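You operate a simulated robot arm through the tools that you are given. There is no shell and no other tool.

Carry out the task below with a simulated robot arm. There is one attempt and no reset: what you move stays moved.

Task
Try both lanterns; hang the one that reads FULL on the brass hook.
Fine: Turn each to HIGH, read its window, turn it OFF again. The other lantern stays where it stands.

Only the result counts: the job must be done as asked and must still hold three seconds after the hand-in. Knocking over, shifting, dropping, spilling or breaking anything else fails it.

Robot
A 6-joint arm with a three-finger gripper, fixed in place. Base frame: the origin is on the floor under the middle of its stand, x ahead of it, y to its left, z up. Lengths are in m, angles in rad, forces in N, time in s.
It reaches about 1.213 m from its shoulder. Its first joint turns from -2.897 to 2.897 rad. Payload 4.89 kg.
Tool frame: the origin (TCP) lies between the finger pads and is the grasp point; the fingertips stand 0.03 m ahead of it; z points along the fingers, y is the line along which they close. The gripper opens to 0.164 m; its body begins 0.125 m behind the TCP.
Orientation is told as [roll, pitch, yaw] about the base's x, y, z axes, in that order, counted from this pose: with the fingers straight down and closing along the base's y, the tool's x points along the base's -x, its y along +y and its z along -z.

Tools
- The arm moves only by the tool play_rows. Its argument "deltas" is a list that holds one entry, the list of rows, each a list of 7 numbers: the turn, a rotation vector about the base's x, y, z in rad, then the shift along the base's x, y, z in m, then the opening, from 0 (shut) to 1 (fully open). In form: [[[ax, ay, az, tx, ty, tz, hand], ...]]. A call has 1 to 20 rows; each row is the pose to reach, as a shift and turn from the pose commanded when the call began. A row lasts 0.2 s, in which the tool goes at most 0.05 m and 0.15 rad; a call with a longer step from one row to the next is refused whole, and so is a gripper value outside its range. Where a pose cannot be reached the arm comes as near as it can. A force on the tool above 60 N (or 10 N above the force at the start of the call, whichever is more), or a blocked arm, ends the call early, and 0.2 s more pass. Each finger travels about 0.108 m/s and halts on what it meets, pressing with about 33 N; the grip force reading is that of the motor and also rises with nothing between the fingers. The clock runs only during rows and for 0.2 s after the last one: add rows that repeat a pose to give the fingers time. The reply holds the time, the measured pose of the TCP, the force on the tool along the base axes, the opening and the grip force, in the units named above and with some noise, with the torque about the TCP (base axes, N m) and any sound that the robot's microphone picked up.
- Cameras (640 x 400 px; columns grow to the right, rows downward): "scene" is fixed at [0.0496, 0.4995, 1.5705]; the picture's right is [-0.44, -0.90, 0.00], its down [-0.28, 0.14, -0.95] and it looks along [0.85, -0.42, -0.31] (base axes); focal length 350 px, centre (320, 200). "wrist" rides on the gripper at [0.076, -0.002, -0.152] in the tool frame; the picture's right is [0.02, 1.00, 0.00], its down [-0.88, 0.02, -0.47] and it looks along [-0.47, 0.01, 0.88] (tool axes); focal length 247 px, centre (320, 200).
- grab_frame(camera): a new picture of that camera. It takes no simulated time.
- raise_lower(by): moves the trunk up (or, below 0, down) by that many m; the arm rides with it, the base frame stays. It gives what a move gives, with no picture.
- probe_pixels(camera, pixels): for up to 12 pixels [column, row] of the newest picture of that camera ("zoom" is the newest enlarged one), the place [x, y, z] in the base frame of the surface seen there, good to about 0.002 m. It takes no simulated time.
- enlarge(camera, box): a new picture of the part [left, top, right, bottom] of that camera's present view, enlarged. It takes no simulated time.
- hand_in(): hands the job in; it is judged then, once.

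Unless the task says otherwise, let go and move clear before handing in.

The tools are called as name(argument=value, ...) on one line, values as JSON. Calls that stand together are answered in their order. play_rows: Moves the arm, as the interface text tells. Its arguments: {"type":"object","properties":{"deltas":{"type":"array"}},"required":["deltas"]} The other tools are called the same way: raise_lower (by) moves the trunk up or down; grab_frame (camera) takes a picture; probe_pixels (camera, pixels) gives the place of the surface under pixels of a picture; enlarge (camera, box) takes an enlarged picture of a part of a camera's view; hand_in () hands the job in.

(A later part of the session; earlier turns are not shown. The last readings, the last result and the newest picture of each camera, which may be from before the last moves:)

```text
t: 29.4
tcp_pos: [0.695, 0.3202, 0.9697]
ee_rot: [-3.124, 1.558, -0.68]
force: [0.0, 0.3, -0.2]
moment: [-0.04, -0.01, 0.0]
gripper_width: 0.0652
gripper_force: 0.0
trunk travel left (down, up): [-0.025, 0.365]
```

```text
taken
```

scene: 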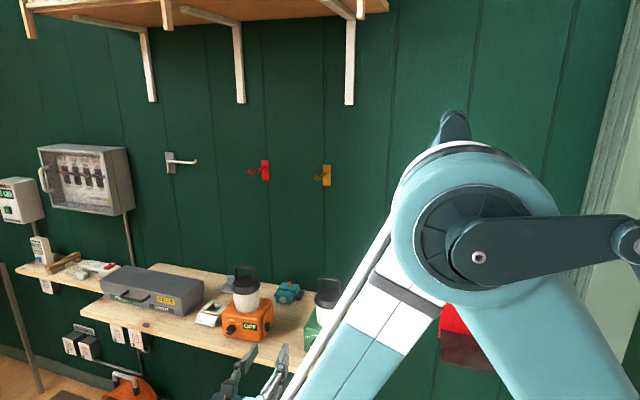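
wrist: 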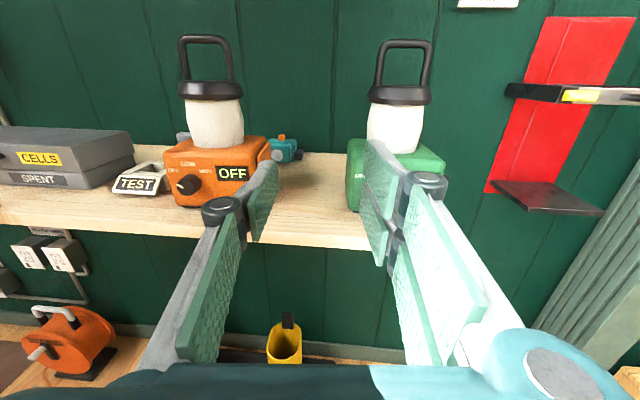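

The orange window reads OFF in the wrist view at (232,172), and the trunk is now 0.15 m lower with the tool still level. I'll slide to the green knob's front again.

play_rows(deltas=[[[0, 0, 0, -0.006, -0.02, -0.005, 0.4], [0, 0, 0, -0.012, -0.04, -0.01, 0.4], [0, 0, 0, -0.018, -0.06, -0.02, 0.4], [0, 0, 0, -0.024, -0.08, -0.03, 0.4], [0, 0, 0, -0.024, -0.08, -0.03, 0.4]]])

grab_frame(camera="wrist")

enlarge(camera="wrist", box=[270, 120, 400, 210])

```text
t: 30.6
tcp_pos: [0.6704, 0.2398, 0.9409]
ee_rot: [-3.127, 1.558, -0.682]
force: [-0.3, -0.9, -0.1]
moment: [0.0, 0.01, -0.03]
gripper_width: 0.0657
gripper_force: 0.0
trunk travel left (down, up): [-0.025, 0.365]
```

```text
taken
```

wrist: 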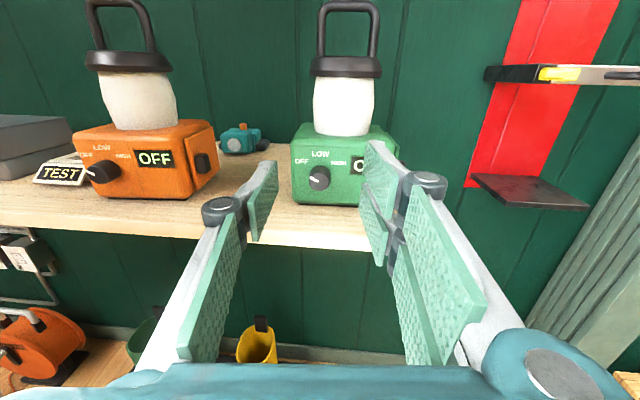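

```text
4.44 times, centred on (335, 165) of wrist
```

zoom: 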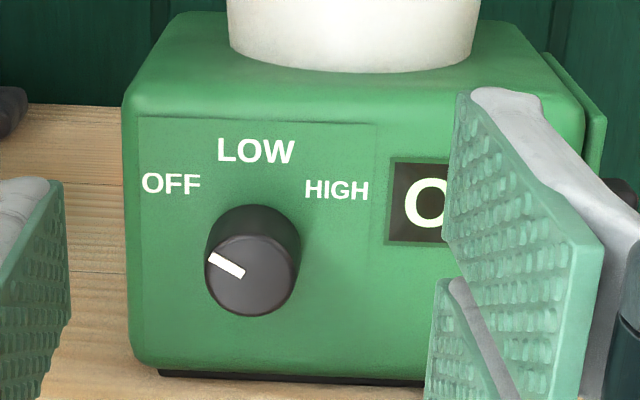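

Lowering the trunk worked: the green knob is clear at zoom (252,270), with its pointer left at OFF. I'll probe its face and the panel for the axis.

probe_pixels(camera="zoom", pixels=[[251, 275], [208, 272], [294, 280], [251, 240], [251, 312], [160, 300], [360, 300], [160, 230], [360, 230], [190, 345], [340, 345], [180, 160]])

```text
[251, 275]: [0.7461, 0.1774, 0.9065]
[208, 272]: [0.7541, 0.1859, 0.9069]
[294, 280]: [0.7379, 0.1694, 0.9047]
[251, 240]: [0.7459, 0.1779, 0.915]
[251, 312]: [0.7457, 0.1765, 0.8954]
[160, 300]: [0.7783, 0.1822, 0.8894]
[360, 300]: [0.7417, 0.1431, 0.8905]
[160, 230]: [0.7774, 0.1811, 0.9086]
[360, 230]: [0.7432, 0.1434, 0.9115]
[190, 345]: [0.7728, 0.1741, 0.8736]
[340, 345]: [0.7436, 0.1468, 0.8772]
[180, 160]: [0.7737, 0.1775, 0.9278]
```

The green face normal is nearly 137° and the knob face centre is (0.746, 0.1777, 0.9055). I'll yaw −0.05 rad and align the TCP with the knob axis, 0.10 m out.

play_rows(deltas=[[[0, 0, -0.025, 0.001, 0.003, -0.018, 0.3], [0, 0, -0.05, 0.0025, 0.006, -0.0354, 0.25], [0, 0, -0.05, 0.0025, 0.006, -0.0354, 0.25]]])

```text
t: 31.4
tcp_pos: [0.6718, 0.2451, 0.9047]
ee_rot: [-3.118, 1.559, -0.72]
force: [-0.5, -0.4, 0.6]
moment: [0.01, 0.05, 0.04]
gripper_width: 0.0413
gripper_force: 0.1
trunk travel left (down, up): [-0.025, 0.365]
```

The axis now points along (0.736, −0.677, 0.012), matching the green knob. I'll roll −62° for the starting grip.

play_rows(deltas=[[[-0.0995, 0.0915, -0.0016, 0, 0, 0, 0.25], [-0.199, 0.183, -0.0032, 0, 0, 0, 0.25], [-0.2985, 0.2745, -0.0048, 0, 0, 0, 0.25], [-0.398, 0.366, -0.0064, 0, 0, 0, 0.25], [-0.4975, 0.4575, -0.008, 0, 0, 0, 0.25], [-0.597, 0.549, -0.0096, 0, 0, 0, 0.25], [-0.6965, 0.6405, -0.0112, 0, 0, 0, 0.25], [-0.796, 0.732, -0.0128, 0, 0, 0, 0.25], [-0.796, 0.732, -0.0128, 0, 0, 0, 0.25]]])

grab_frame(camera="wrist")

enlarge(camera="wrist", box=[240, 90, 400, 240])

```text
t: 33.4
tcp_pos: [0.6738, 0.2448, 0.9042]
ee_rot: [1.588, 0.488, -2.309]
force: [-0.5, 0.3, -0.5]
moment: [0.0, -0.01, 0.0]
gripper_width: 0.041
gripper_force: 0.1
trunk travel left (down, up): [-0.025, 0.365]
```

```text
taken
```

wrist: 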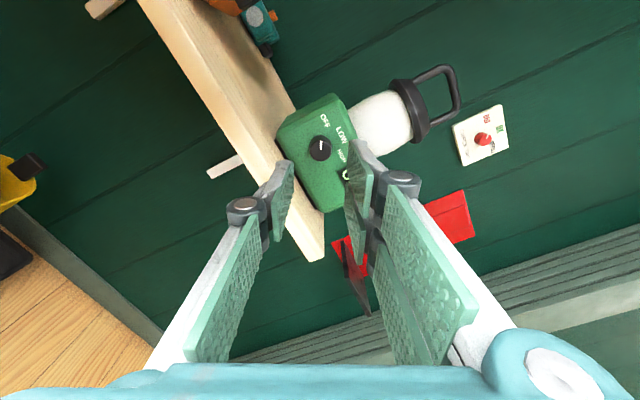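

```text
2.67 times, centred on (320, 165) of wrist
```

zoom: 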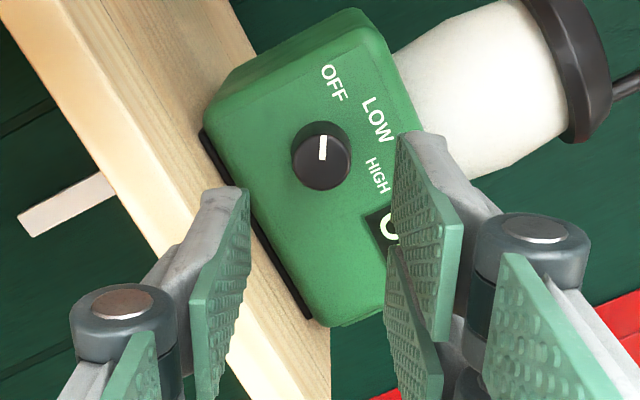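

Roll is −62° and the knob is centred between the pads (lateral error about 0.5 mm). I'll advance 0.0836 m along the axis and close on the knob.

play_rows(deltas=[[[0, 0, 0, 0.0154, -0.0142, 0, 0.25], [0, 0, 0, 0.0307, -0.0284, 0, 0.25], [0, 0, 0, 0.0461, -0.0426, 0.001, 0.25], [0, 0, 0, 0.0575, -0.0532, 0.001, 0.25], [0, 0, 0, 0.0614, -0.0568, 0.001, 0.25], [0, 0, 0, 0.0614, -0.0568, 0.001, 0.2], [0, 0, 0, 0.0614, -0.0568, 0.001, 0.15], [0, 0, 0, 0.0614, -0.0568, 0.001, 0], [0, 0, 0, 0.0614, -0.0568, 0.001, 0]]])

enlarge(camera="wrist", box=[240, 60, 400, 210])

```text
t: 35.4
tcp_pos: [0.7358, 0.1874, 0.9057]
ee_rot: [1.588, 0.489, -2.309]
force: [1.6, -2.4, 3.9]
moment: [-0.06, -0.05, 0.04]
gripper_width: 0.0234
gripper_force: 33.0
trunk travel left (down, up): [-0.025, 0.365]
```

```text
2.67 times, centred on (320, 135) of wrist
```

zoom: 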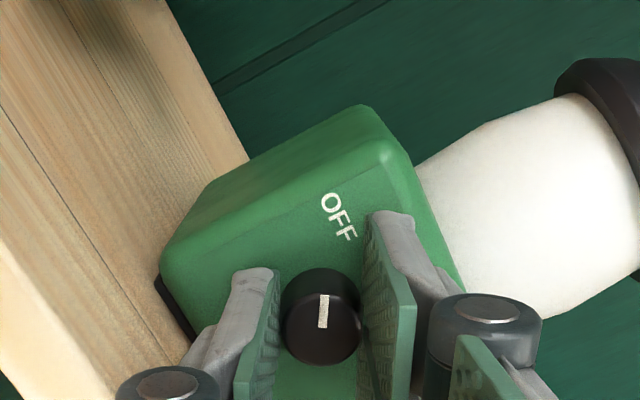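

The green knob is gripped (0.0234 m). I'll turn it clockwise 61° to LOW.

play_rows(deltas=[[[0.0954, -0.0883, 0.002, 0, 0, 0, 0], [0.1908, -0.1766, 0.004, 0, 0, 0, 0], [0.2862, -0.2649, 0.006, 0, 0, 0, 0], [0.3816, -0.3532, 0.008, 0, 0, 0, 0], [0.477, -0.4415, 0.01, 0, 0, 0, 0], [0.5724, -0.5298, 0.012, 0, 0, 0, 0], [0.6678, -0.6181, 0.014, 0, 0, 0, 0], [0.7632, -0.7064, 0.016, 0, 0, 0, 0], [0.785, -0.7265, 0.016, 0, 0, 0, 0]]])

enlarge(camera="wrist", box=[240, 60, 440, 210])

```text
t: 37.4
tcp_pos: [0.7347, 0.1876, 0.9065]
ee_rot: [2.64, 1.549, -1.245]
force: [2.4, 0.5, 21.5]
moment: [-0.27, -0.25, 0.09]
gripper_width: 0.0233
gripper_force: 32.7
trunk travel left (down, up): [-0.025, 0.365]
```

```text
2.67 times, centred on (340, 135) of wrist
```

zoom: 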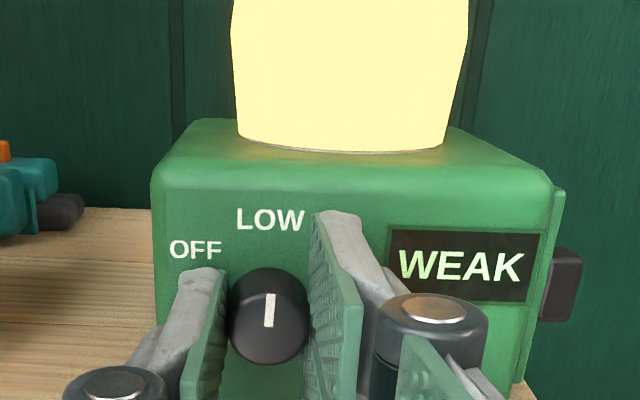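

At LOW the green window reads WEAK. The tool carries a 21 N upward load, so I'll ease up 1 mm while continuing the turn to HIGH.

play_rows(deltas=[[[0, 0, 0, 0, 0, 0.001, 0], [0.0954, -0.0883, 0.002, 0, 0, 0.001, 0], [0.1908, -0.1766, 0.004, 0, 0, 0.001, 0], [0.2862, -0.2649, 0.006, 0, 0, 0.001, 0], [0.3816, -0.3532, 0.008, 0, 0, 0.001, 0]]])

```text
t: 38.5
tcp_pos: [0.7359, 0.1885, 0.9064]
ee_rot: [-1.605, 1.059, 0.794]
force: [0.6, -1.9, 0.4]
moment: [0.38, 0.45, 0.12]
gripper_width: 0.0233
gripper_force: 33.0
trunk travel left (down, up): [-0.025, 0.365]
```

The load is gone (0.4 N). I'll finish the remaining 31° to HIGH and hold.

play_rows(deltas=[[[0.0954, -0.0883, 0.002, 0, 0, 0, 0], [0.1908, -0.1766, 0.004, 0, 0, 0, 0], [0.2862, -0.2649, 0.006, 0, 0, 0, 0], [0.3816, -0.3532, 0.008, 0, 0, 0, 0], [0.4022, -0.3721, 0.008, 0, 0, 0, 0], [0.4022, -0.3721, 0.008, 0, 0, 0, 0], [0.4022, -0.3721, 0.008, 0, 0, 0, 0], [0.4022, -0.3721, 0.008, 0, 0, 0, 0], [0.4022, -0.3721, 0.008, 0, 0, 0, 0]]])

grab_frame(camera="wrist")

enlarge(camera="wrist", box=[240, 60, 440, 210])

```text
t: 40.5
tcp_pos: [0.7351, 0.1877, 0.9059]
ee_rot: [-1.59, 0.513, 0.813]
force: [2.4, -0.8, -0.2]
moment: [-0.04, 0.25, 0.15]
gripper_width: 0.0231
gripper_force: 33.3
trunk travel left (down, up): [-0.025, 0.365]
```

```text
taken
```

wrist: 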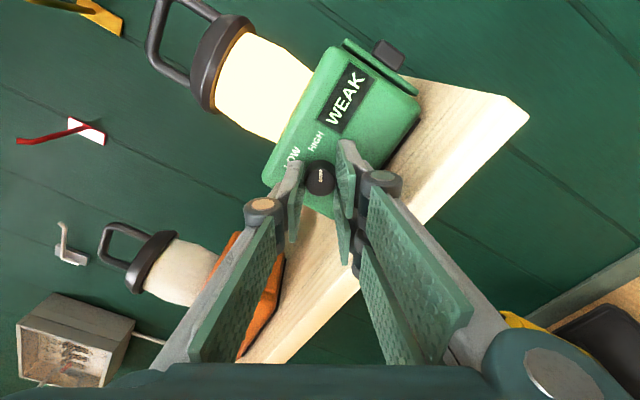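

```text
2.67 times, centred on (340, 135) of wrist
```

zoom: 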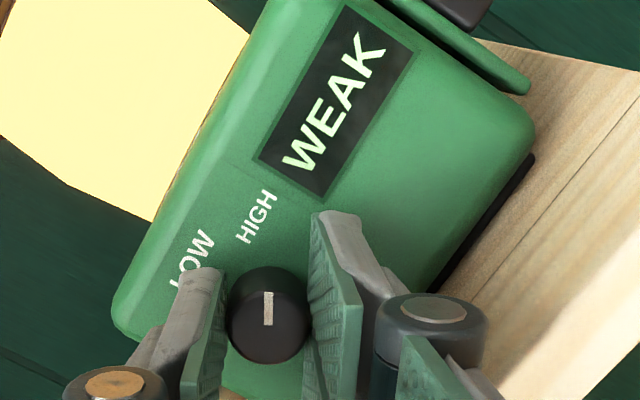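

Green reads WEAK at HIGH, so orange is the one to hang. I'll turn green back counter-clockwise to OFF.

play_rows(deltas=[[[-0.0973, 0.09, -0.002, 0, 0, 0, 0], [-0.1946, 0.18, -0.004, 0, 0, 0, 0], [-0.2919, 0.27, -0.006, 0, 0, 0, 0], [-0.3892, 0.36, -0.008, 0, 0, 0, 0], [-0.4865, 0.45, -0.01, 0, 0, 0, 0], [-0.5838, 0.54, -0.012, 0, 0, 0, 0], [-0.6811, 0.63, -0.014, 0, 0, 0, 0], [-0.7784, 0.72, -0.016, 0, 0, 0, 0], [-0.8757, 0.81, -0.018, 0, 0, 0, 0], [-0.973, 0.9, -0.02, 0, 0, 0, 0], [-1.0703, 0.99, -0.022, 0, 0, 0, 0], [-1.1676, 1.08, -0.024, 0, 0, 0, 0], [-1.2649, 1.17, -0.026, 0, 0, 0, 0], [-1.3622, 1.26, -0.028, 0, 0, 0, 0], [-1.4595, 1.35, -0.03, 0, 0, 0, 0], [-1.5568, 1.44, -0.032, 0, 0, 0, 0], [-1.57, 1.452, -0.032, 0, 0, 0, 0]]])

enlarge(camera="wrist", box=[240, 60, 440, 230])

```text
t: 44.1
tcp_pos: [0.7353, 0.1878, 0.905]
ee_rot: [1.588, 0.487, -2.304]
force: [-1.7, 4.2, -0.2]
moment: [0.14, -0.29, 0.22]
gripper_width: 0.0234
gripper_force: 33.0
trunk travel left (down, up): [-0.025, 0.365]
```

```text
2.35 times, centred on (340, 145) of wrist
```

zoom: 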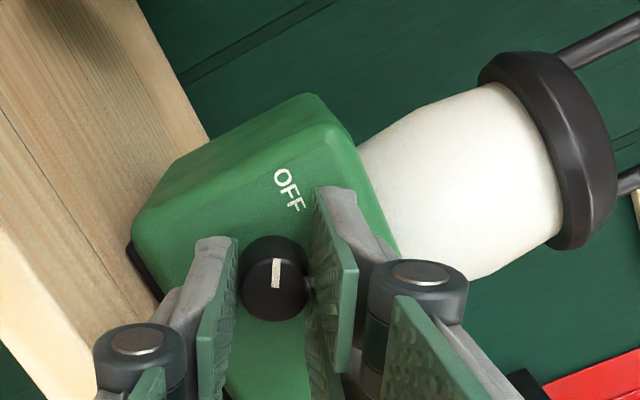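

The green globe is dark again with its pointer at OFF. I'll release, back straight out 0.10 m and check the window.

play_rows(deltas=[[[0, 0, 0, 0, 0, 0, 0.15], [0, 0, 0, 0, 0, 0, 0.25], [0, 0, 0, 0, 0, 0, 0.25], [0, 0, 0, -0.0184, 0.017, 0, 0.25], [0, 0, 0, -0.0368, 0.034, 0, 0.25], [0, 0, 0, -0.0552, 0.051, 0, 0.25], [0, 0, 0, -0.0736, 0.068, 0, 0.25], [0, 0, 0, -0.0736, 0.068, 0, 0.25]]])

grab_frame(camera="wrist")

grab_frame(camera="scene")

```text
t: 46.0
tcp_pos: [0.6628, 0.2565, 0.906]
ee_rot: [1.587, 0.49, -2.304]
force: [0.7, -0.5, 0.0]
moment: [0.0, -0.02, -0.01]
gripper_width: 0.0408
gripper_force: 0.1
trunk travel left (down, up): [-0.025, 0.365]
```

```text
taken
```

wrist: 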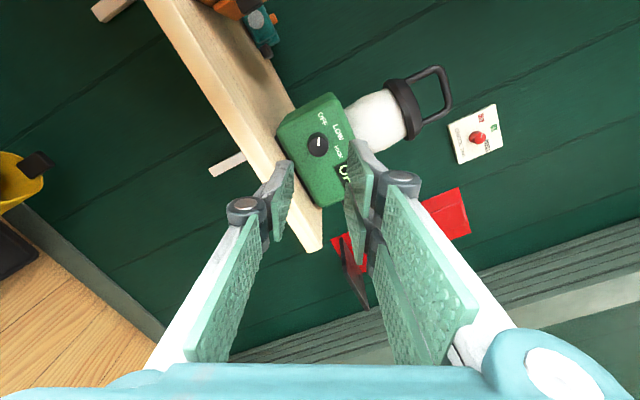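

```text
taken
```

scene: 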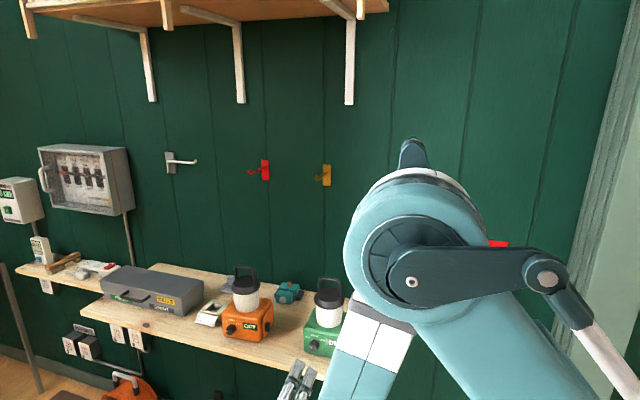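

Green is back at OFF and undisturbed, and the scene shows both lanterns in place. Now I'll roll level and slide over to face the orange lantern's globe from 0.20 m out.

play_rows(deltas=[[[0.0994, -0.0919, 0.002, 0.009, 0.02, 0.008, 0.25], [0.1988, -0.1838, 0.004, 0.02, 0.04, 0.016, 0.25], [0.2982, -0.2757, 0.006, 0.035, 0.06, 0.024, 0.25], [0.3976, -0.3676, 0.008, 0.05, 0.08, 0.033, 0.25], [0.497, -0.4595, 0.01, 0.068, 0.1, 0.042, 0.3], [0.5964, -0.5514, 0.012, 0.086, 0.125, 0.051, 0.4], [0.6958, -0.6433, 0.014, 0.108, 0.15, 0.06, 0.5], [0.794, -0.734, 0.016, 0.132, 0.1725, 0.069, 0.6], [0.794, -0.734, 0.016, 0.132, 0.1725, 0.069, 0.6]]])

grab_frame(camera="wrist")

grab_frame(camera="scene")

```text
t: 48.0
tcp_pos: [0.7945, 0.4321, 0.9734]
ee_rot: [-3.093, 1.555, -0.697]
force: [-0.6, -0.9, 0.3]
moment: [0.02, 0.08, 0.04]
gripper_width: 0.0984
gripper_force: 0.0
trunk travel left (down, up): [-0.025, 0.365]
```

```text
taken
```

wrist: 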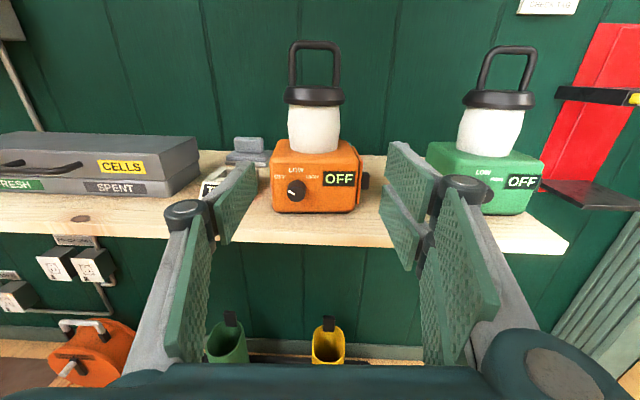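

```text
taken
```

scene: 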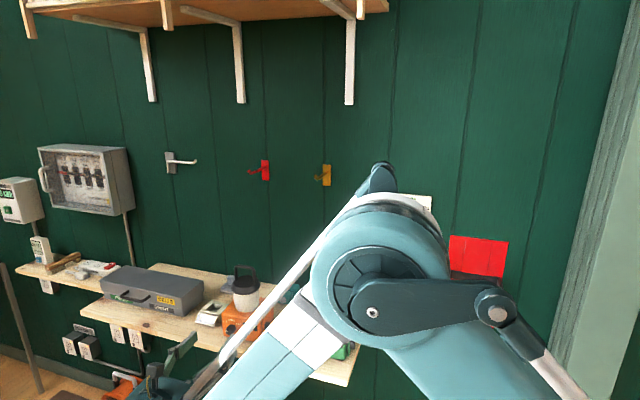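

Both windows read OFF (orange at (340,179), green at (521,181)). I'll enlarge the orange globe, cap and handle and measure them for the grasp.

enlarge(camera="wrist", box=[255, 30, 375, 155])

```text
3.20 times, centred on (315, 92) of wrist
```

zoom: 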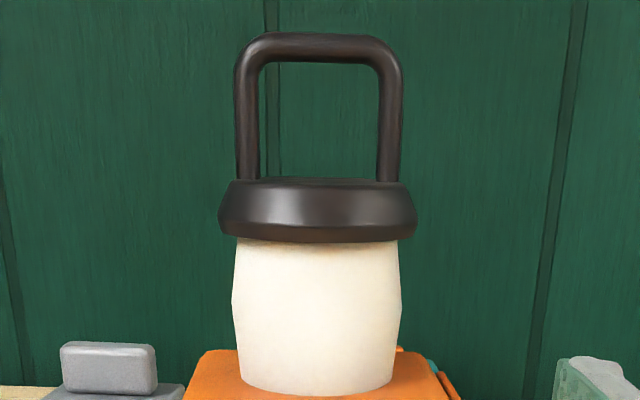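

probe_pixels(camera="zoom", pixels=[[318, 250], [318, 320], [318, 385], [238, 320], [396, 320], [318, 225], [318, 185], [318, 48], [248, 110], [390, 110], [318, 42], [318, 236]])

enlarge(camera="wrist", box=[255, 100, 385, 225])

```text
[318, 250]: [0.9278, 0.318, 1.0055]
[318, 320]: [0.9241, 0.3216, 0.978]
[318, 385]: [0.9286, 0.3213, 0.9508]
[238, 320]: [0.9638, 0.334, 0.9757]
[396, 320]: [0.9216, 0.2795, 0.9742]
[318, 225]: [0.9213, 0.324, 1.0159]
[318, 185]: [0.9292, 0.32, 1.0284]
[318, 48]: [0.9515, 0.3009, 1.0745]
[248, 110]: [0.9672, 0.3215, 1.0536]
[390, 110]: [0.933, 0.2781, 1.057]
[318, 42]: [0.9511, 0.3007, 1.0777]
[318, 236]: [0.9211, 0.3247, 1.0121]
```

```text
3.20 times, centred on (320, 162) of wrist
```

zoom: 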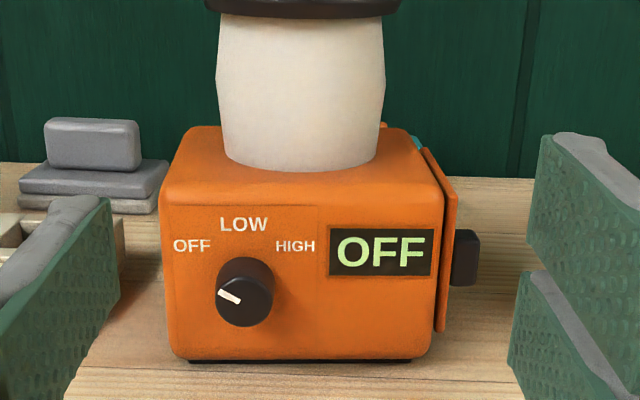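

The globe centre axis is at (0.950, 0.2995), its diameter about 0.069 m, and its free height z 0.948–1.010; the finger span of 0.056 m just fits at z ≈ 0.981. I'll level and yaw the tool to −40°, lined up with the globe.

play_rows(deltas=[[[0.005, 0.006, 0.024, 0.001, -0.002, 0.004, 0.6], [0.0107, 0.0116, 0.048, 0.0023, -0.004, 0.0076, 0.6], [0.0107, 0.0116, 0.048, 0.0023, -0.004, 0.0076, 0.6]]])

```text
t: 48.8
tcp_pos: [0.7968, 0.4259, 0.9819]
ee_rot: [2.958, 1.569, -0.882]
force: [0.6, 1.2, -0.1]
moment: [-0.05, 0.0, -0.04]
gripper_width: 0.0985
gripper_force: 0.0
trunk travel left (down, up): [-0.025, 0.365]
```

The tool is level along (0.766, −0.643, 0.002). I'll advance 0.12 m so the fingertips come just short of the globe, then check alignment.

play_rows(deltas=[[[0, 0, 0, 0.0306, -0.0257, 0, 0.6], [0, 0, 0, 0.0613, -0.0514, 0, 0.6], [0, 0, 0, 0.0919, -0.0772, 0, 0.6], [0, 0, 0, 0.0919, -0.0772, 0, 0.6]]])

grab_frame(camera="wrist")

grab_frame(camera="scene")

```text
t: 49.8
tcp_pos: [0.8864, 0.3483, 0.985]
ee_rot: [2.968, 1.568, -0.868]
force: [-1.1, 1.3, 0.4]
moment: [-0.03, -0.01, -0.04]
gripper_width: 0.0983
gripper_force: 0.1
trunk travel left (down, up): [-0.025, 0.365]
```

```text
taken
```

wrist: 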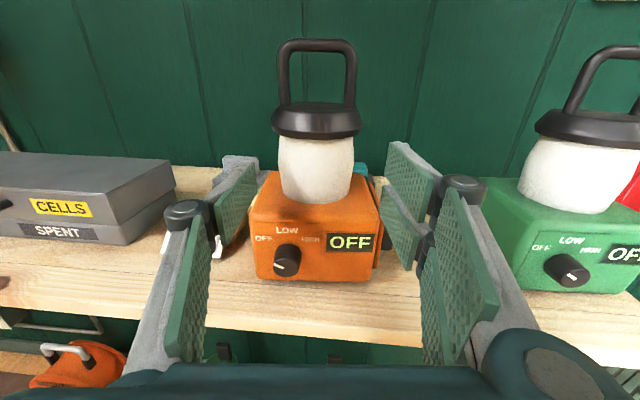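

```text
taken
```

scene: 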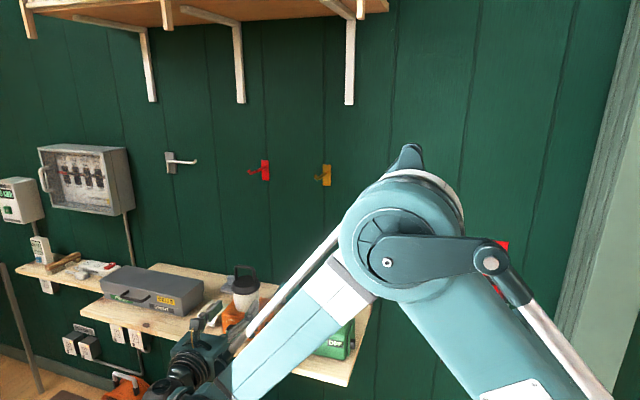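

The globe (316,170) sits between the open fingers, roughly centred. I'll probe the finger edges against the globe, box top and cap to confirm the vertical clearances.

probe_pixels(camera="wrist", pixels=[[391, 150], [408, 150], [438, 175], [384, 195], [384, 222], [408, 262], [250, 170], [248, 190], [222, 230], [316, 132], [316, 165], [316, 200]])

enlarge(camera="wrist", box=[200, 110, 460, 280])

```text
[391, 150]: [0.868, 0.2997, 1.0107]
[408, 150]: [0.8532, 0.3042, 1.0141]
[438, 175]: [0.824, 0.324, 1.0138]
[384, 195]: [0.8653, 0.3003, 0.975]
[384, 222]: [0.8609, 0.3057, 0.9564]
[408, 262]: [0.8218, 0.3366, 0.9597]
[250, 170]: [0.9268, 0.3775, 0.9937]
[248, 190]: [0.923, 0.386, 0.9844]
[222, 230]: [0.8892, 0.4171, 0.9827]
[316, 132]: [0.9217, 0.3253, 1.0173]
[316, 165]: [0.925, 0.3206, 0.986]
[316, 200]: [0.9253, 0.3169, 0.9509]
```

```text
2.35 times, centred on (330, 195) of wrist
```

zoom: 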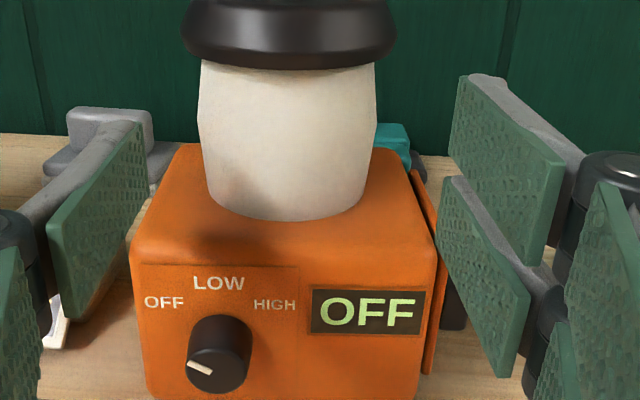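

The upper pad tops out near z 1.013 against the cap's underside at about 1.010, so it's slightly high. I'll probe the pad edges and the cap rim precisely to pick the best height.

probe_pixels(camera="zoom", pixels=[[467, 83], [500, 110], [540, 145], [555, 160], [443, 262], [470, 310], [495, 355], [508, 372], [135, 128], [62, 312], [290, 62], [290, 72]])

probe_pixels(camera="zoom", pixels=[[200, 60], [378, 60], [200, 120], [375, 120], [212, 190], [365, 190], [285, 222], [180, 215], [390, 215], [485, 78], [140, 215], [425, 225]])

```text
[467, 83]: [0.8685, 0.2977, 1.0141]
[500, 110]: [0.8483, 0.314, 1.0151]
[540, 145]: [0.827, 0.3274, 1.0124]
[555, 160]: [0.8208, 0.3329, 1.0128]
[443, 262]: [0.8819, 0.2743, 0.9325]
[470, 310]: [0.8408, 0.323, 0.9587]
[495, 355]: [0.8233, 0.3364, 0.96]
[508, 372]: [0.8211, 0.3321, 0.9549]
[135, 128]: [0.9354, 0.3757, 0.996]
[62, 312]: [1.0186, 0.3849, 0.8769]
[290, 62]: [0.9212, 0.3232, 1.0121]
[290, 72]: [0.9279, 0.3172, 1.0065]
```

```text
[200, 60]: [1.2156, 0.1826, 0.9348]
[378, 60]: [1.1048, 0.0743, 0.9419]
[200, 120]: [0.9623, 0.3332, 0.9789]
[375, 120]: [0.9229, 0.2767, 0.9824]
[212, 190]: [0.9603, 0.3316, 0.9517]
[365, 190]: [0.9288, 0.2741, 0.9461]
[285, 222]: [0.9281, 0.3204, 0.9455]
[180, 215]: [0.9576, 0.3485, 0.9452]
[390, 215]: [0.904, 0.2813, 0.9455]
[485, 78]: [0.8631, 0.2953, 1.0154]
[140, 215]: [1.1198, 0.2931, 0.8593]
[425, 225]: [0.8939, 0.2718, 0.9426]
```

The free gap is z 0.945–1.011, the finger pair spans 0.954–1.0145, and the hand is 3 mm right of centre. I'll shift 5.5 mm down and 3 mm left, then advance so the globe sits between the pads.

play_rows(deltas=[[[0, 0, 0, 0.0019, 0.0023, -0.0055, 0.6], [0, 0, 0, 0.0019, 0.0023, -0.0055, 0.6], [0, 0, 0, 0.0172, -0.0106, -0.0055, 0.6], [0, 0, 0, 0.0325, -0.0234, -0.0055, 0.6], [0, 0, 0, 0.0479, -0.0363, -0.0055, 0.6], [0, 0, 0, 0.0571, -0.044, -0.0055, 0.6], [0, 0, 0, 0.0571, -0.044, -0.0055, 0.6]]])

grab_frame(camera="wrist")

enlarge(camera="wrist", box=[200, 100, 460, 280])

enlarge(camera="scene", box=[180, 250, 300, 350])

```text
t: 51.4
tcp_pos: [0.9435, 0.305, 0.977]
ee_rot: [2.981, 1.568, -0.859]
force: [0.1, -0.6, 0.1]
moment: [0.02, 0.03, -0.04]
gripper_width: 0.0984
gripper_force: 0.1
trunk travel left (down, up): [-0.025, 0.365]
```

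```text
taken
```

wrist: 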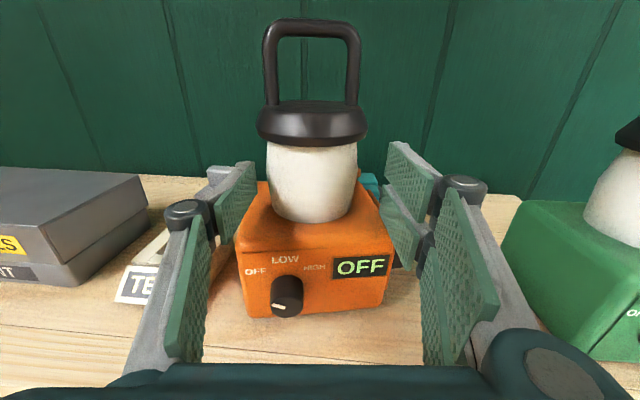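

```text
2.22 times, centred on (330, 190) of wrist
```

zoom: 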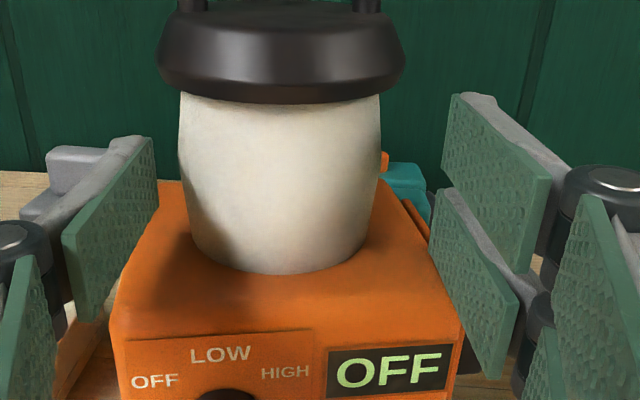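

```text
4.00 times, centred on (240, 300) of scene
```

zoom: 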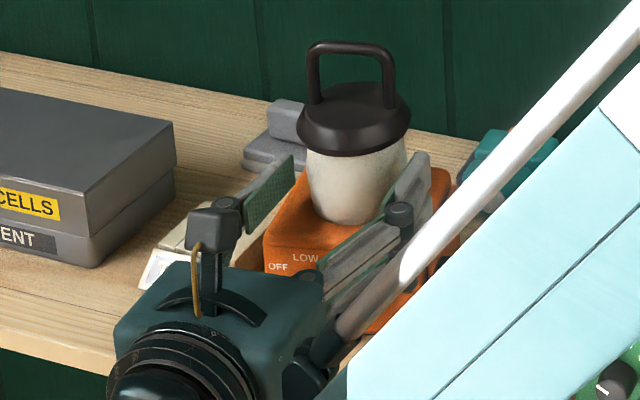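

The globe sits between the pads, but in the image it looks a bit left of the finger midpoint (globe mid ≈ 312, pads mid ≈ 321). I'll probe the pads and globe sides to check centring before closing.

probe_pixels(camera="wrist", pixels=[[390, 165], [400, 180], [410, 195], [400, 220], [252, 175], [240, 190], [228, 215], [270, 175], [354, 175], [312, 175], [390, 148], [250, 168]])

```text
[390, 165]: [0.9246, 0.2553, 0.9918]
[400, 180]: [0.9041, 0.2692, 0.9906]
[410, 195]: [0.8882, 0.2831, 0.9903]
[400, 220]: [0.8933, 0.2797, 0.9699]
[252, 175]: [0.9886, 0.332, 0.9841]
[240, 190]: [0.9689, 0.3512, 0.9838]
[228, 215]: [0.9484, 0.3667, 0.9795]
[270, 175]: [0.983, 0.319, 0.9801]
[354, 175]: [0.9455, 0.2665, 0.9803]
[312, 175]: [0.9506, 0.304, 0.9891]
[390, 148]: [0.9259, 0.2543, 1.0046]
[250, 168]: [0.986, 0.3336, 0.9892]
```

Something's off: the globe front now probes at (0.951, 0.304), about 25 mm further back than before, so the lantern may have been pushed. I'll look closer and probe the box and knob before doing anything else.

enlarge(camera="wrist", box=[180, 150, 440, 330])

probe_pixels(camera="wrist", pixels=[[285, 300], [260, 285], [320, 285], [345, 267], [375, 290], [250, 235], [380, 230], [312, 130], [270, 60], [354, 60], [265, 320], [360, 320]])

```text
2.22 times, centred on (310, 240) of wrist
```

zoom: 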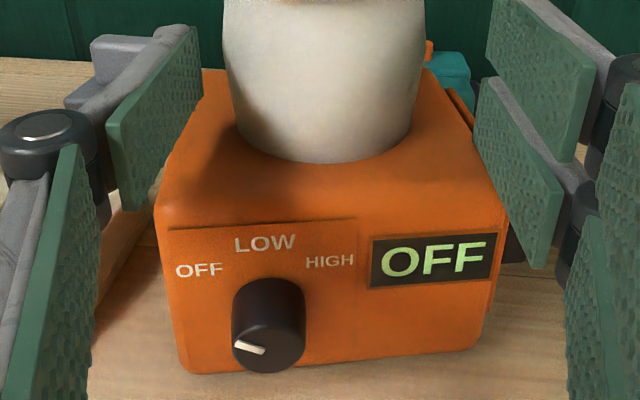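

```text
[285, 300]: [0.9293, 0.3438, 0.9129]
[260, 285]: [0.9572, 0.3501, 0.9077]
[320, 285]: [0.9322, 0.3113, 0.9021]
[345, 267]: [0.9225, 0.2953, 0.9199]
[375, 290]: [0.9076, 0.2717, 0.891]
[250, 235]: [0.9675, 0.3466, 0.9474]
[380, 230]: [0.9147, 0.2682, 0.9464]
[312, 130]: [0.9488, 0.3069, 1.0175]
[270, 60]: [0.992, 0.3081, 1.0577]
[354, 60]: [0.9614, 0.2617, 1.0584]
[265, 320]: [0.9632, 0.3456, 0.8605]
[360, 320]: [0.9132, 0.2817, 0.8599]
```

The lantern was pushed about 30 mm back and turned about 7°, most likely by the pair's lower knuckle catching the box's right front corner. It's still upright, and this is the lantern to be hung anyway. I'll back straight out and switch to gripping the wider cap rim higher up, where the knuckles clear the box.

play_rows(deltas=[[[0, 0, 0, -0.0115, 0.0096, 0, 0.6], [0, 0, 0, -0.0306, 0.0257, 0, 0.6], [0, 0, 0, -0.0536, 0.045, 0, 0.6], [0, 0, 0, -0.0766, 0.0643, 0, 0.6], [0, 0, 0, -0.0919, 0.0772, 0, 0.6]]])

grab_frame(camera="wrist")

grab_frame(camera="scene")

```text
t: 52.5
tcp_pos: [0.8532, 0.3812, 0.9776]
ee_rot: [2.861, 1.569, -0.978]
force: [0.6, -1.5, 0.1]
moment: [-0.04, -0.05, 0.03]
gripper_width: 0.0982
gripper_force: 0.0
trunk travel left (down, up): [-0.025, 0.365]
```

```text
taken
```

wrist: 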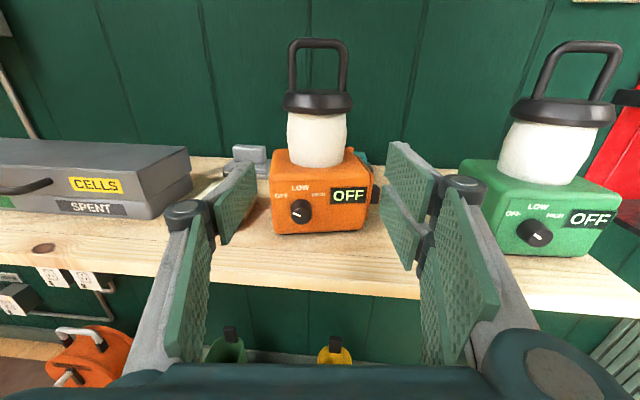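

```text
taken
```

scene: 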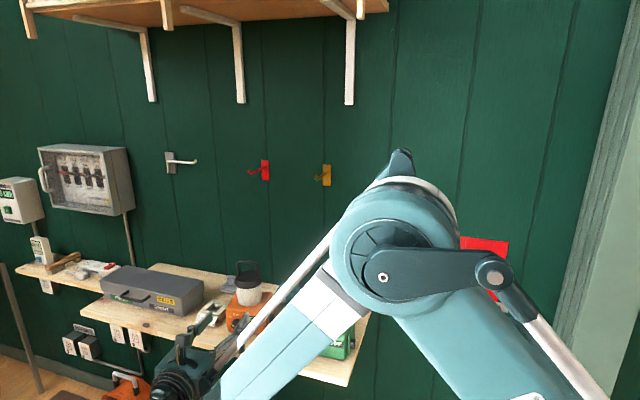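

The lantern stands upright and still reads OFF. I'll enlarge it to re-measure the cap, handle and box, and check that the teal item behind it is untouched.

enlarge(camera="wrist", box=[250, 30, 400, 245])

probe_pixels(camera="wrist", pixels=[[291, 70], [344, 70], [317, 44], [285, 103], [350, 103], [317, 105], [317, 95], [317, 140], [291, 140], [344, 140], [285, 195], [345, 215]])

```text
1.86 times, centred on (325, 138) of wrist
```

zoom: 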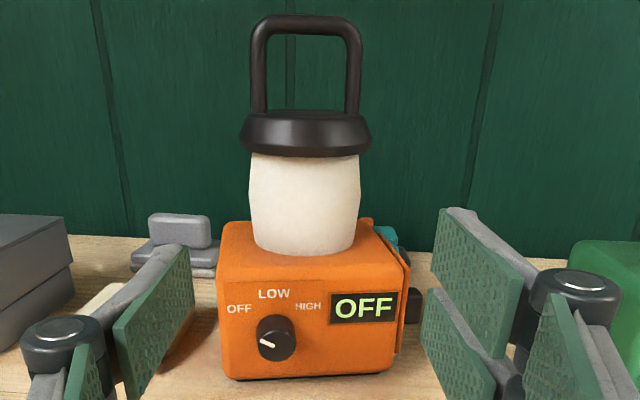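

```text
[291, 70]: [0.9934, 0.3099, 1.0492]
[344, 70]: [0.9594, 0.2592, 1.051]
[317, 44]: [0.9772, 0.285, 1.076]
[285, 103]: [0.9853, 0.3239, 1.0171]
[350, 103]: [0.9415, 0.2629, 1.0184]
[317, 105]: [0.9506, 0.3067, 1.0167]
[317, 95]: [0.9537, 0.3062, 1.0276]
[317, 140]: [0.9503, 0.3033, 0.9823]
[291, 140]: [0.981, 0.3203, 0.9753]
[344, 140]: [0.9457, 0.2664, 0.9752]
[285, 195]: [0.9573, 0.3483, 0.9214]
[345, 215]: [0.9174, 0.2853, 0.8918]
```

Handle legs now lie along about 56°, so the lantern's front normal is about 147° and its centre axis is near (0.9785, 0.282), with the cap rim widest at z ≈ 1.0165. The teal and grey items look untouched. I'll yaw the tool +7° to match, rise to z 1.0075 and stand 0.11 m off with the hand at 0.115 m.

play_rows(deltas=[[[0, 0, 0.03, 0, 0, 0.01, 0.65], [0, 0, 0.06, 0.008, -0.01, 0.02, 0.7], [0, 0, 0.09, 0.018, -0.02, 0.03, 0.7], [0, 0, 0.122, 0.033, -0.0393, 0.03, 0.7], [0, 0, 0.122, 0.033, -0.0393, 0.03, 0.7]]])

grab_frame(camera="wrist")

enlarge(camera="wrist", box=[190, 60, 460, 250])

```text
t: 53.8
tcp_pos: [0.8849, 0.3423, 1.0078]
ee_rot: [2.903, 1.569, -0.817]
force: [0.4, 0.2, -0.2]
moment: [0.03, -0.01, -0.02]
gripper_width: 0.1145
gripper_force: 0.0
trunk travel left (down, up): [-0.025, 0.365]
```

```text
taken
```

wrist: 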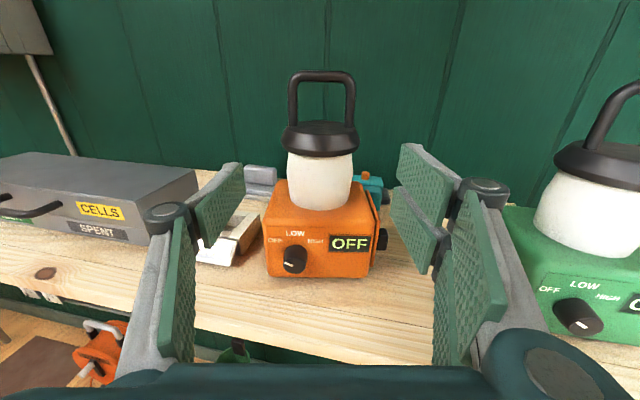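

```text
2.11 times, centred on (325, 155) of wrist
```

zoom: 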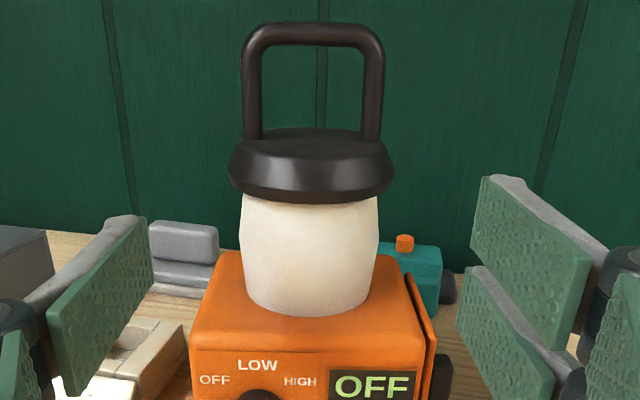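

The tool now points along (0.837, −0.547), square to the lantern, which stands between the open fingers. I'll probe the cap, handle legs and pads once more before advancing.

probe_pixels(camera="zoom", pixels=[[310, 175], [310, 190], [235, 170], [383, 170], [310, 160], [251, 100], [372, 100], [310, 38], [495, 185], [560, 300], [145, 225], [60, 335]])

probe_pixels(camera="zoom", pixels=[[490, 250], [475, 275], [500, 320], [575, 285], [500, 275], [130, 240], [125, 290], [550, 380], [310, 198], [310, 206], [280, 130], [340, 130]])

```text
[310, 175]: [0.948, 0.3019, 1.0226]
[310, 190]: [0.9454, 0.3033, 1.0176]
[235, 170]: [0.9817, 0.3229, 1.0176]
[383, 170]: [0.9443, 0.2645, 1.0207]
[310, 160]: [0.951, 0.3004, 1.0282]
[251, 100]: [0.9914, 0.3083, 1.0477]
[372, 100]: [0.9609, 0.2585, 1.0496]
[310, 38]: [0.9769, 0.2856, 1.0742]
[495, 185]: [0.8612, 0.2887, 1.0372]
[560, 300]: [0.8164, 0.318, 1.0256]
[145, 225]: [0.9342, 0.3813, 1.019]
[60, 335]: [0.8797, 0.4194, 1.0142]
```

```text
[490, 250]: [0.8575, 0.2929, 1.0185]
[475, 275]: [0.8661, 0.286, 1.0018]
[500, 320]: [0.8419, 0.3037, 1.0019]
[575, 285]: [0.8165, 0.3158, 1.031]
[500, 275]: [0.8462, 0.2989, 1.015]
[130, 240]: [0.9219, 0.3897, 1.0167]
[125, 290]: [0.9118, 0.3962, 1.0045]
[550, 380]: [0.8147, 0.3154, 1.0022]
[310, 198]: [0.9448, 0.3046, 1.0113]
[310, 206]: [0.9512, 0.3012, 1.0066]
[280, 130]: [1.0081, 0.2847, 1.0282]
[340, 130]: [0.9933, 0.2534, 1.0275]
```

The cap rim band is z 1.010–1.018, centred on (0.978, 0.282), with lateral error under 1 mm. I'll drop 2 mm and advance 0.05 m, then check that the lantern hasn't moved before going further.

play_rows(deltas=[[[0, 0, 0, 0.0, 0.0, -0.002, 0.7], [0, 0, 0, 0.0209, -0.0137, -0.002, 0.7], [0, 0, 0, 0.0418, -0.0273, -0.002, 0.7], [0, 0, 0, 0.0586, -0.0383, -0.002, 0.7], [0, 0, 0, 0.0586, -0.0383, -0.002, 0.7]]])

grab_frame(camera="wrist")

probe_pixels(camera="wrist", pixels=[[318, 140], [318, 150], [318, 175], [290, 100], [345, 100]])

```text
t: 55.0
tcp_pos: [0.942, 0.3041, 1.0056]
ee_rot: [2.965, 1.569, -0.751]
force: [-0.3, 0.5, 0.1]
moment: [0.01, 0.02, 0.0]
gripper_width: 0.1149
gripper_force: 0.0
trunk travel left (down, up): [-0.025, 0.365]
```

```text
taken
```

wrist: 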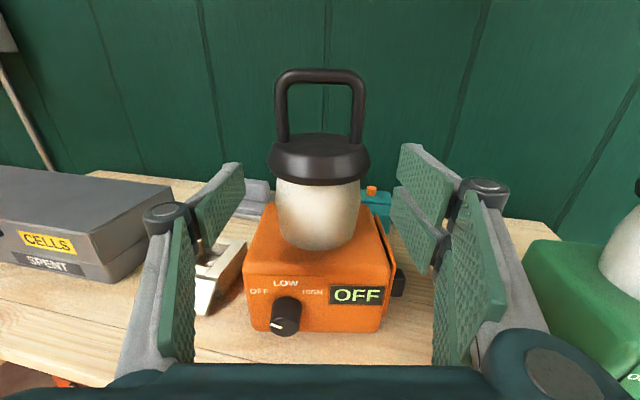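

```text
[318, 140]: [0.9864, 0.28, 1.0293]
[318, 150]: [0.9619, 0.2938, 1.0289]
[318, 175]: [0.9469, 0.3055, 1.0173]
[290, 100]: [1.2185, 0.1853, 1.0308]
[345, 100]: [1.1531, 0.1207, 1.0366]
```

The cap front is still at (0.947, 0.3055), so there's no contact yet. I'll go another 18 mm and check again.

play_rows(deltas=[[[0, 0, 0, 0.0075, -0.0049, 0, 0.7], [0, 0, 0, 0.0151, -0.0098, 0, 0.7], [0, 0, 0, 0.0151, -0.0098, 0, 0.7]]])

grab_frame(camera="wrist")

probe_pixels(camera="wrist", pixels=[[318, 160], [318, 175], [318, 185], [318, 215], [284, 100], [358, 100], [318, 78]])

```text
t: 55.8
tcp_pos: [0.9586, 0.2948, 1.0047]
ee_rot: [2.943, 1.567, -0.775]
force: [-0.1, -0.8, 0.3]
moment: [0.01, 0.03, -0.01]
gripper_width: 0.115
gripper_force: 0.1
trunk travel left (down, up): [-0.025, 0.365]
```

```text
taken
```

wrist: 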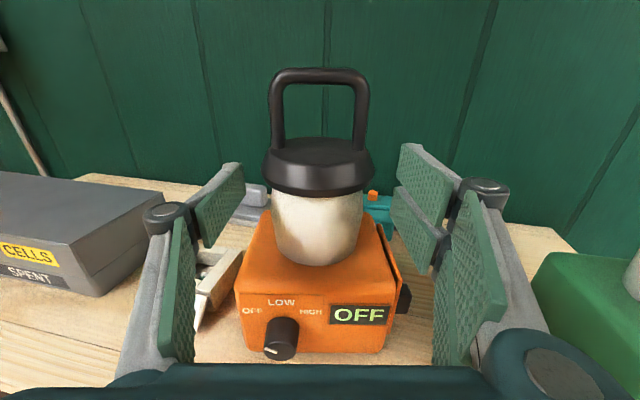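

```text
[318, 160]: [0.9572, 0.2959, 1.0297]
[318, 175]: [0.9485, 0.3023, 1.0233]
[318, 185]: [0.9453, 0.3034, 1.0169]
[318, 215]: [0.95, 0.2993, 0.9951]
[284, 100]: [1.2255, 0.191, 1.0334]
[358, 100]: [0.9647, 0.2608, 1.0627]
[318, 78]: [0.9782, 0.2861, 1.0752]
```

Still no movement (cap front (0.945, 0.303)). I'll advance the final 17 mm and check once more before closing.

play_rows(deltas=[[[0, 0, 0, 0.0071, -0.0047, 0, 0.7], [0, 0, 0, 0.0142, -0.0093, 0, 0.7], [0, 0, 0, 0.0142, -0.0093, 0, 0.7]]])

grab_frame(camera="wrist")

probe_pixels(camera="wrist", pixels=[[318, 165], [318, 180], [318, 193], [318, 225], [280, 100], [360, 100], [318, 78], [400, 200], [235, 200]])

enlarge(camera="scene", box=[180, 240, 300, 350])

```text
t: 56.5
tcp_pos: [0.9737, 0.282, 1.006]
ee_rot: [2.937, 1.569, -0.779]
force: [-0.1, 0.8, 0.2]
moment: [-0.03, 0.0, 0.01]
gripper_width: 0.1149
gripper_force: 0.1
trunk travel left (down, up): [-0.025, 0.365]
```

```text
taken
```

wrist: 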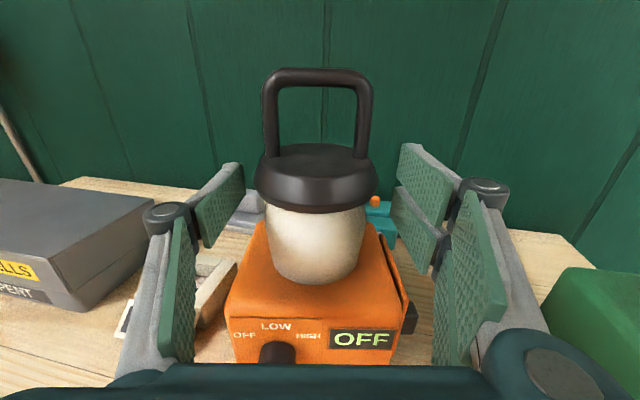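

```text
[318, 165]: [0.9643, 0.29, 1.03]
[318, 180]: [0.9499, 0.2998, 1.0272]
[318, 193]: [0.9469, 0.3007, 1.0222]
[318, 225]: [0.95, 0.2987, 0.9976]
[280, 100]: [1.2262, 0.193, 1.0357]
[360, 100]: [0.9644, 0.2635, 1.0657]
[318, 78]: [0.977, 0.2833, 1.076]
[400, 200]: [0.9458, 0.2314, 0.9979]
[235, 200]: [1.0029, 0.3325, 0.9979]
```

```text
3.64 times, centred on (240, 295) of scene
```

zoom: 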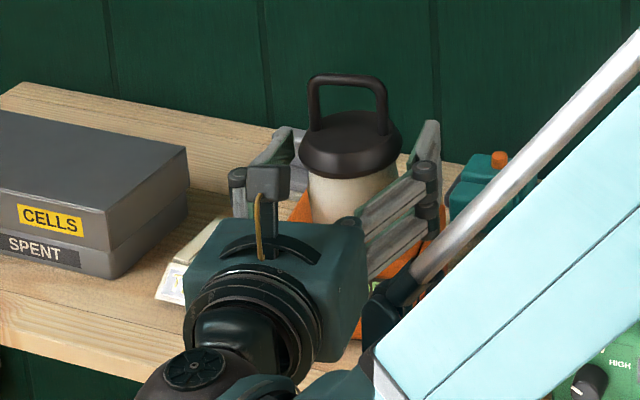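

The lantern hasn't moved and the pads straddle the cap rim, about 2 mm right of centre. I'll trim 2 mm left and close gently on the rim.

play_rows(deltas=[[[0, 0, 0, 0.0011, 0.0017, 0, 0.65], [0, 0, 0, 0.0011, 0.0017, 0, 0.58], [0, 0, 0, 0.0011, 0.0017, 0, 0.52], [0, 0, 0, 0.0011, 0.0017, 0, 0.48], [0, 0, 0, 0.0011, 0.0017, 0, 0.44], [0, 0, 0, 0.0011, 0.0017, 0, 0.3], [0, 0, 0, 0.0011, 0.0017, 0, 0.0], [0, 0, 0, 0.0011, 0.0017, 0, 0.0]]])

grab_frame(camera="wrist")

enlarge(camera="wrist", box=[200, 60, 440, 260])

```text
t: 58.4
tcp_pos: [0.9739, 0.285, 1.0053]
ee_rot: [2.929, 1.57, -0.789]
force: [-1.0, 2.8, 1.1]
moment: [-0.03, -0.05, 0.06]
gripper_width: 0.084
gripper_force: 33.1
trunk travel left (down, up): [-0.025, 0.365]
```

```text
taken
```

wrist: 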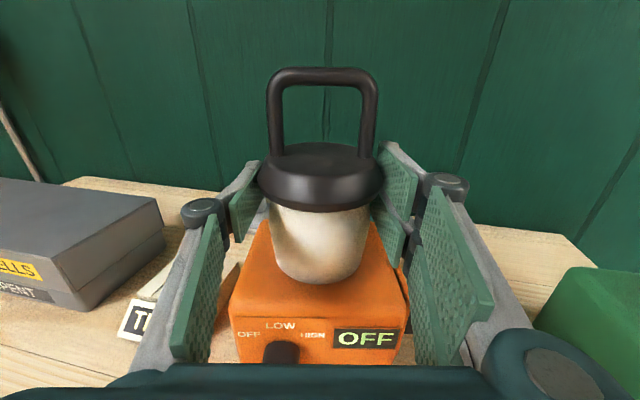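

```text
2.00 times, centred on (320, 160) of wrist
```

zoom: 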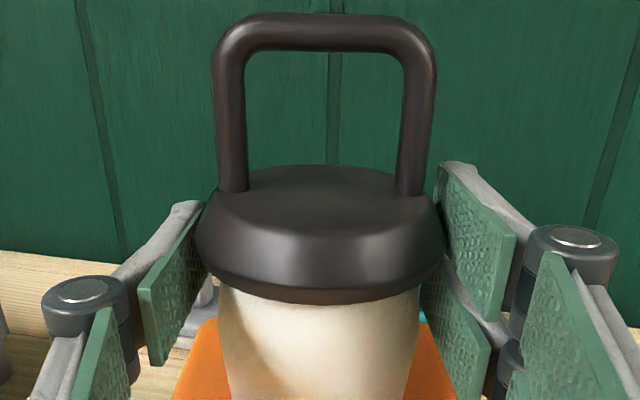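

The hand closed on the cap rim at 0.084 m with 33 N. I'll lift slowly 20 mm and check the hold.

play_rows(deltas=[[[0, 0, 0, 0, 0, 0.004, 0], [0, 0, 0, 0, 0, 0.009, 0], [0, 0, 0, 0, 0, 0.015, 0], [0, 0, 0, 0, 0, 0.02, 0], [0, 0, 0, 0, 0, 0.02, 0]]])

grab_frame(camera="wrist")

probe_pixels(camera="wrist", pixels=[[322, 77], [275, 110], [368, 110], [322, 190], [322, 180], [322, 160], [235, 320], [405, 320]])

```text
t: 59.5
tcp_pos: [0.9746, 0.2853, 1.0257]
ee_rot: [2.757, 1.57, -0.961]
force: [0.1, 0.1, -8.3]
moment: [0.0, 0.0, 0.02]
gripper_width: 0.0842
gripper_force: 32.4
trunk travel left (down, up): [-0.025, 0.365]
```

```text
taken
```

wrist: 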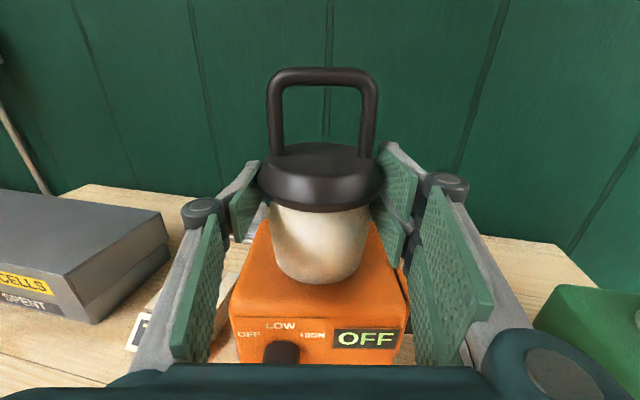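

```text
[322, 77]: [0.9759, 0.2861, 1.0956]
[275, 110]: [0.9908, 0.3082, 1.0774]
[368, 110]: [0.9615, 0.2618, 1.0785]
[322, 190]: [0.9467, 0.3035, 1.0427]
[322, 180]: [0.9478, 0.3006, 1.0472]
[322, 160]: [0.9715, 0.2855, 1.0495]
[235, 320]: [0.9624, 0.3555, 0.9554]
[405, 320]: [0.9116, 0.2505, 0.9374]
```

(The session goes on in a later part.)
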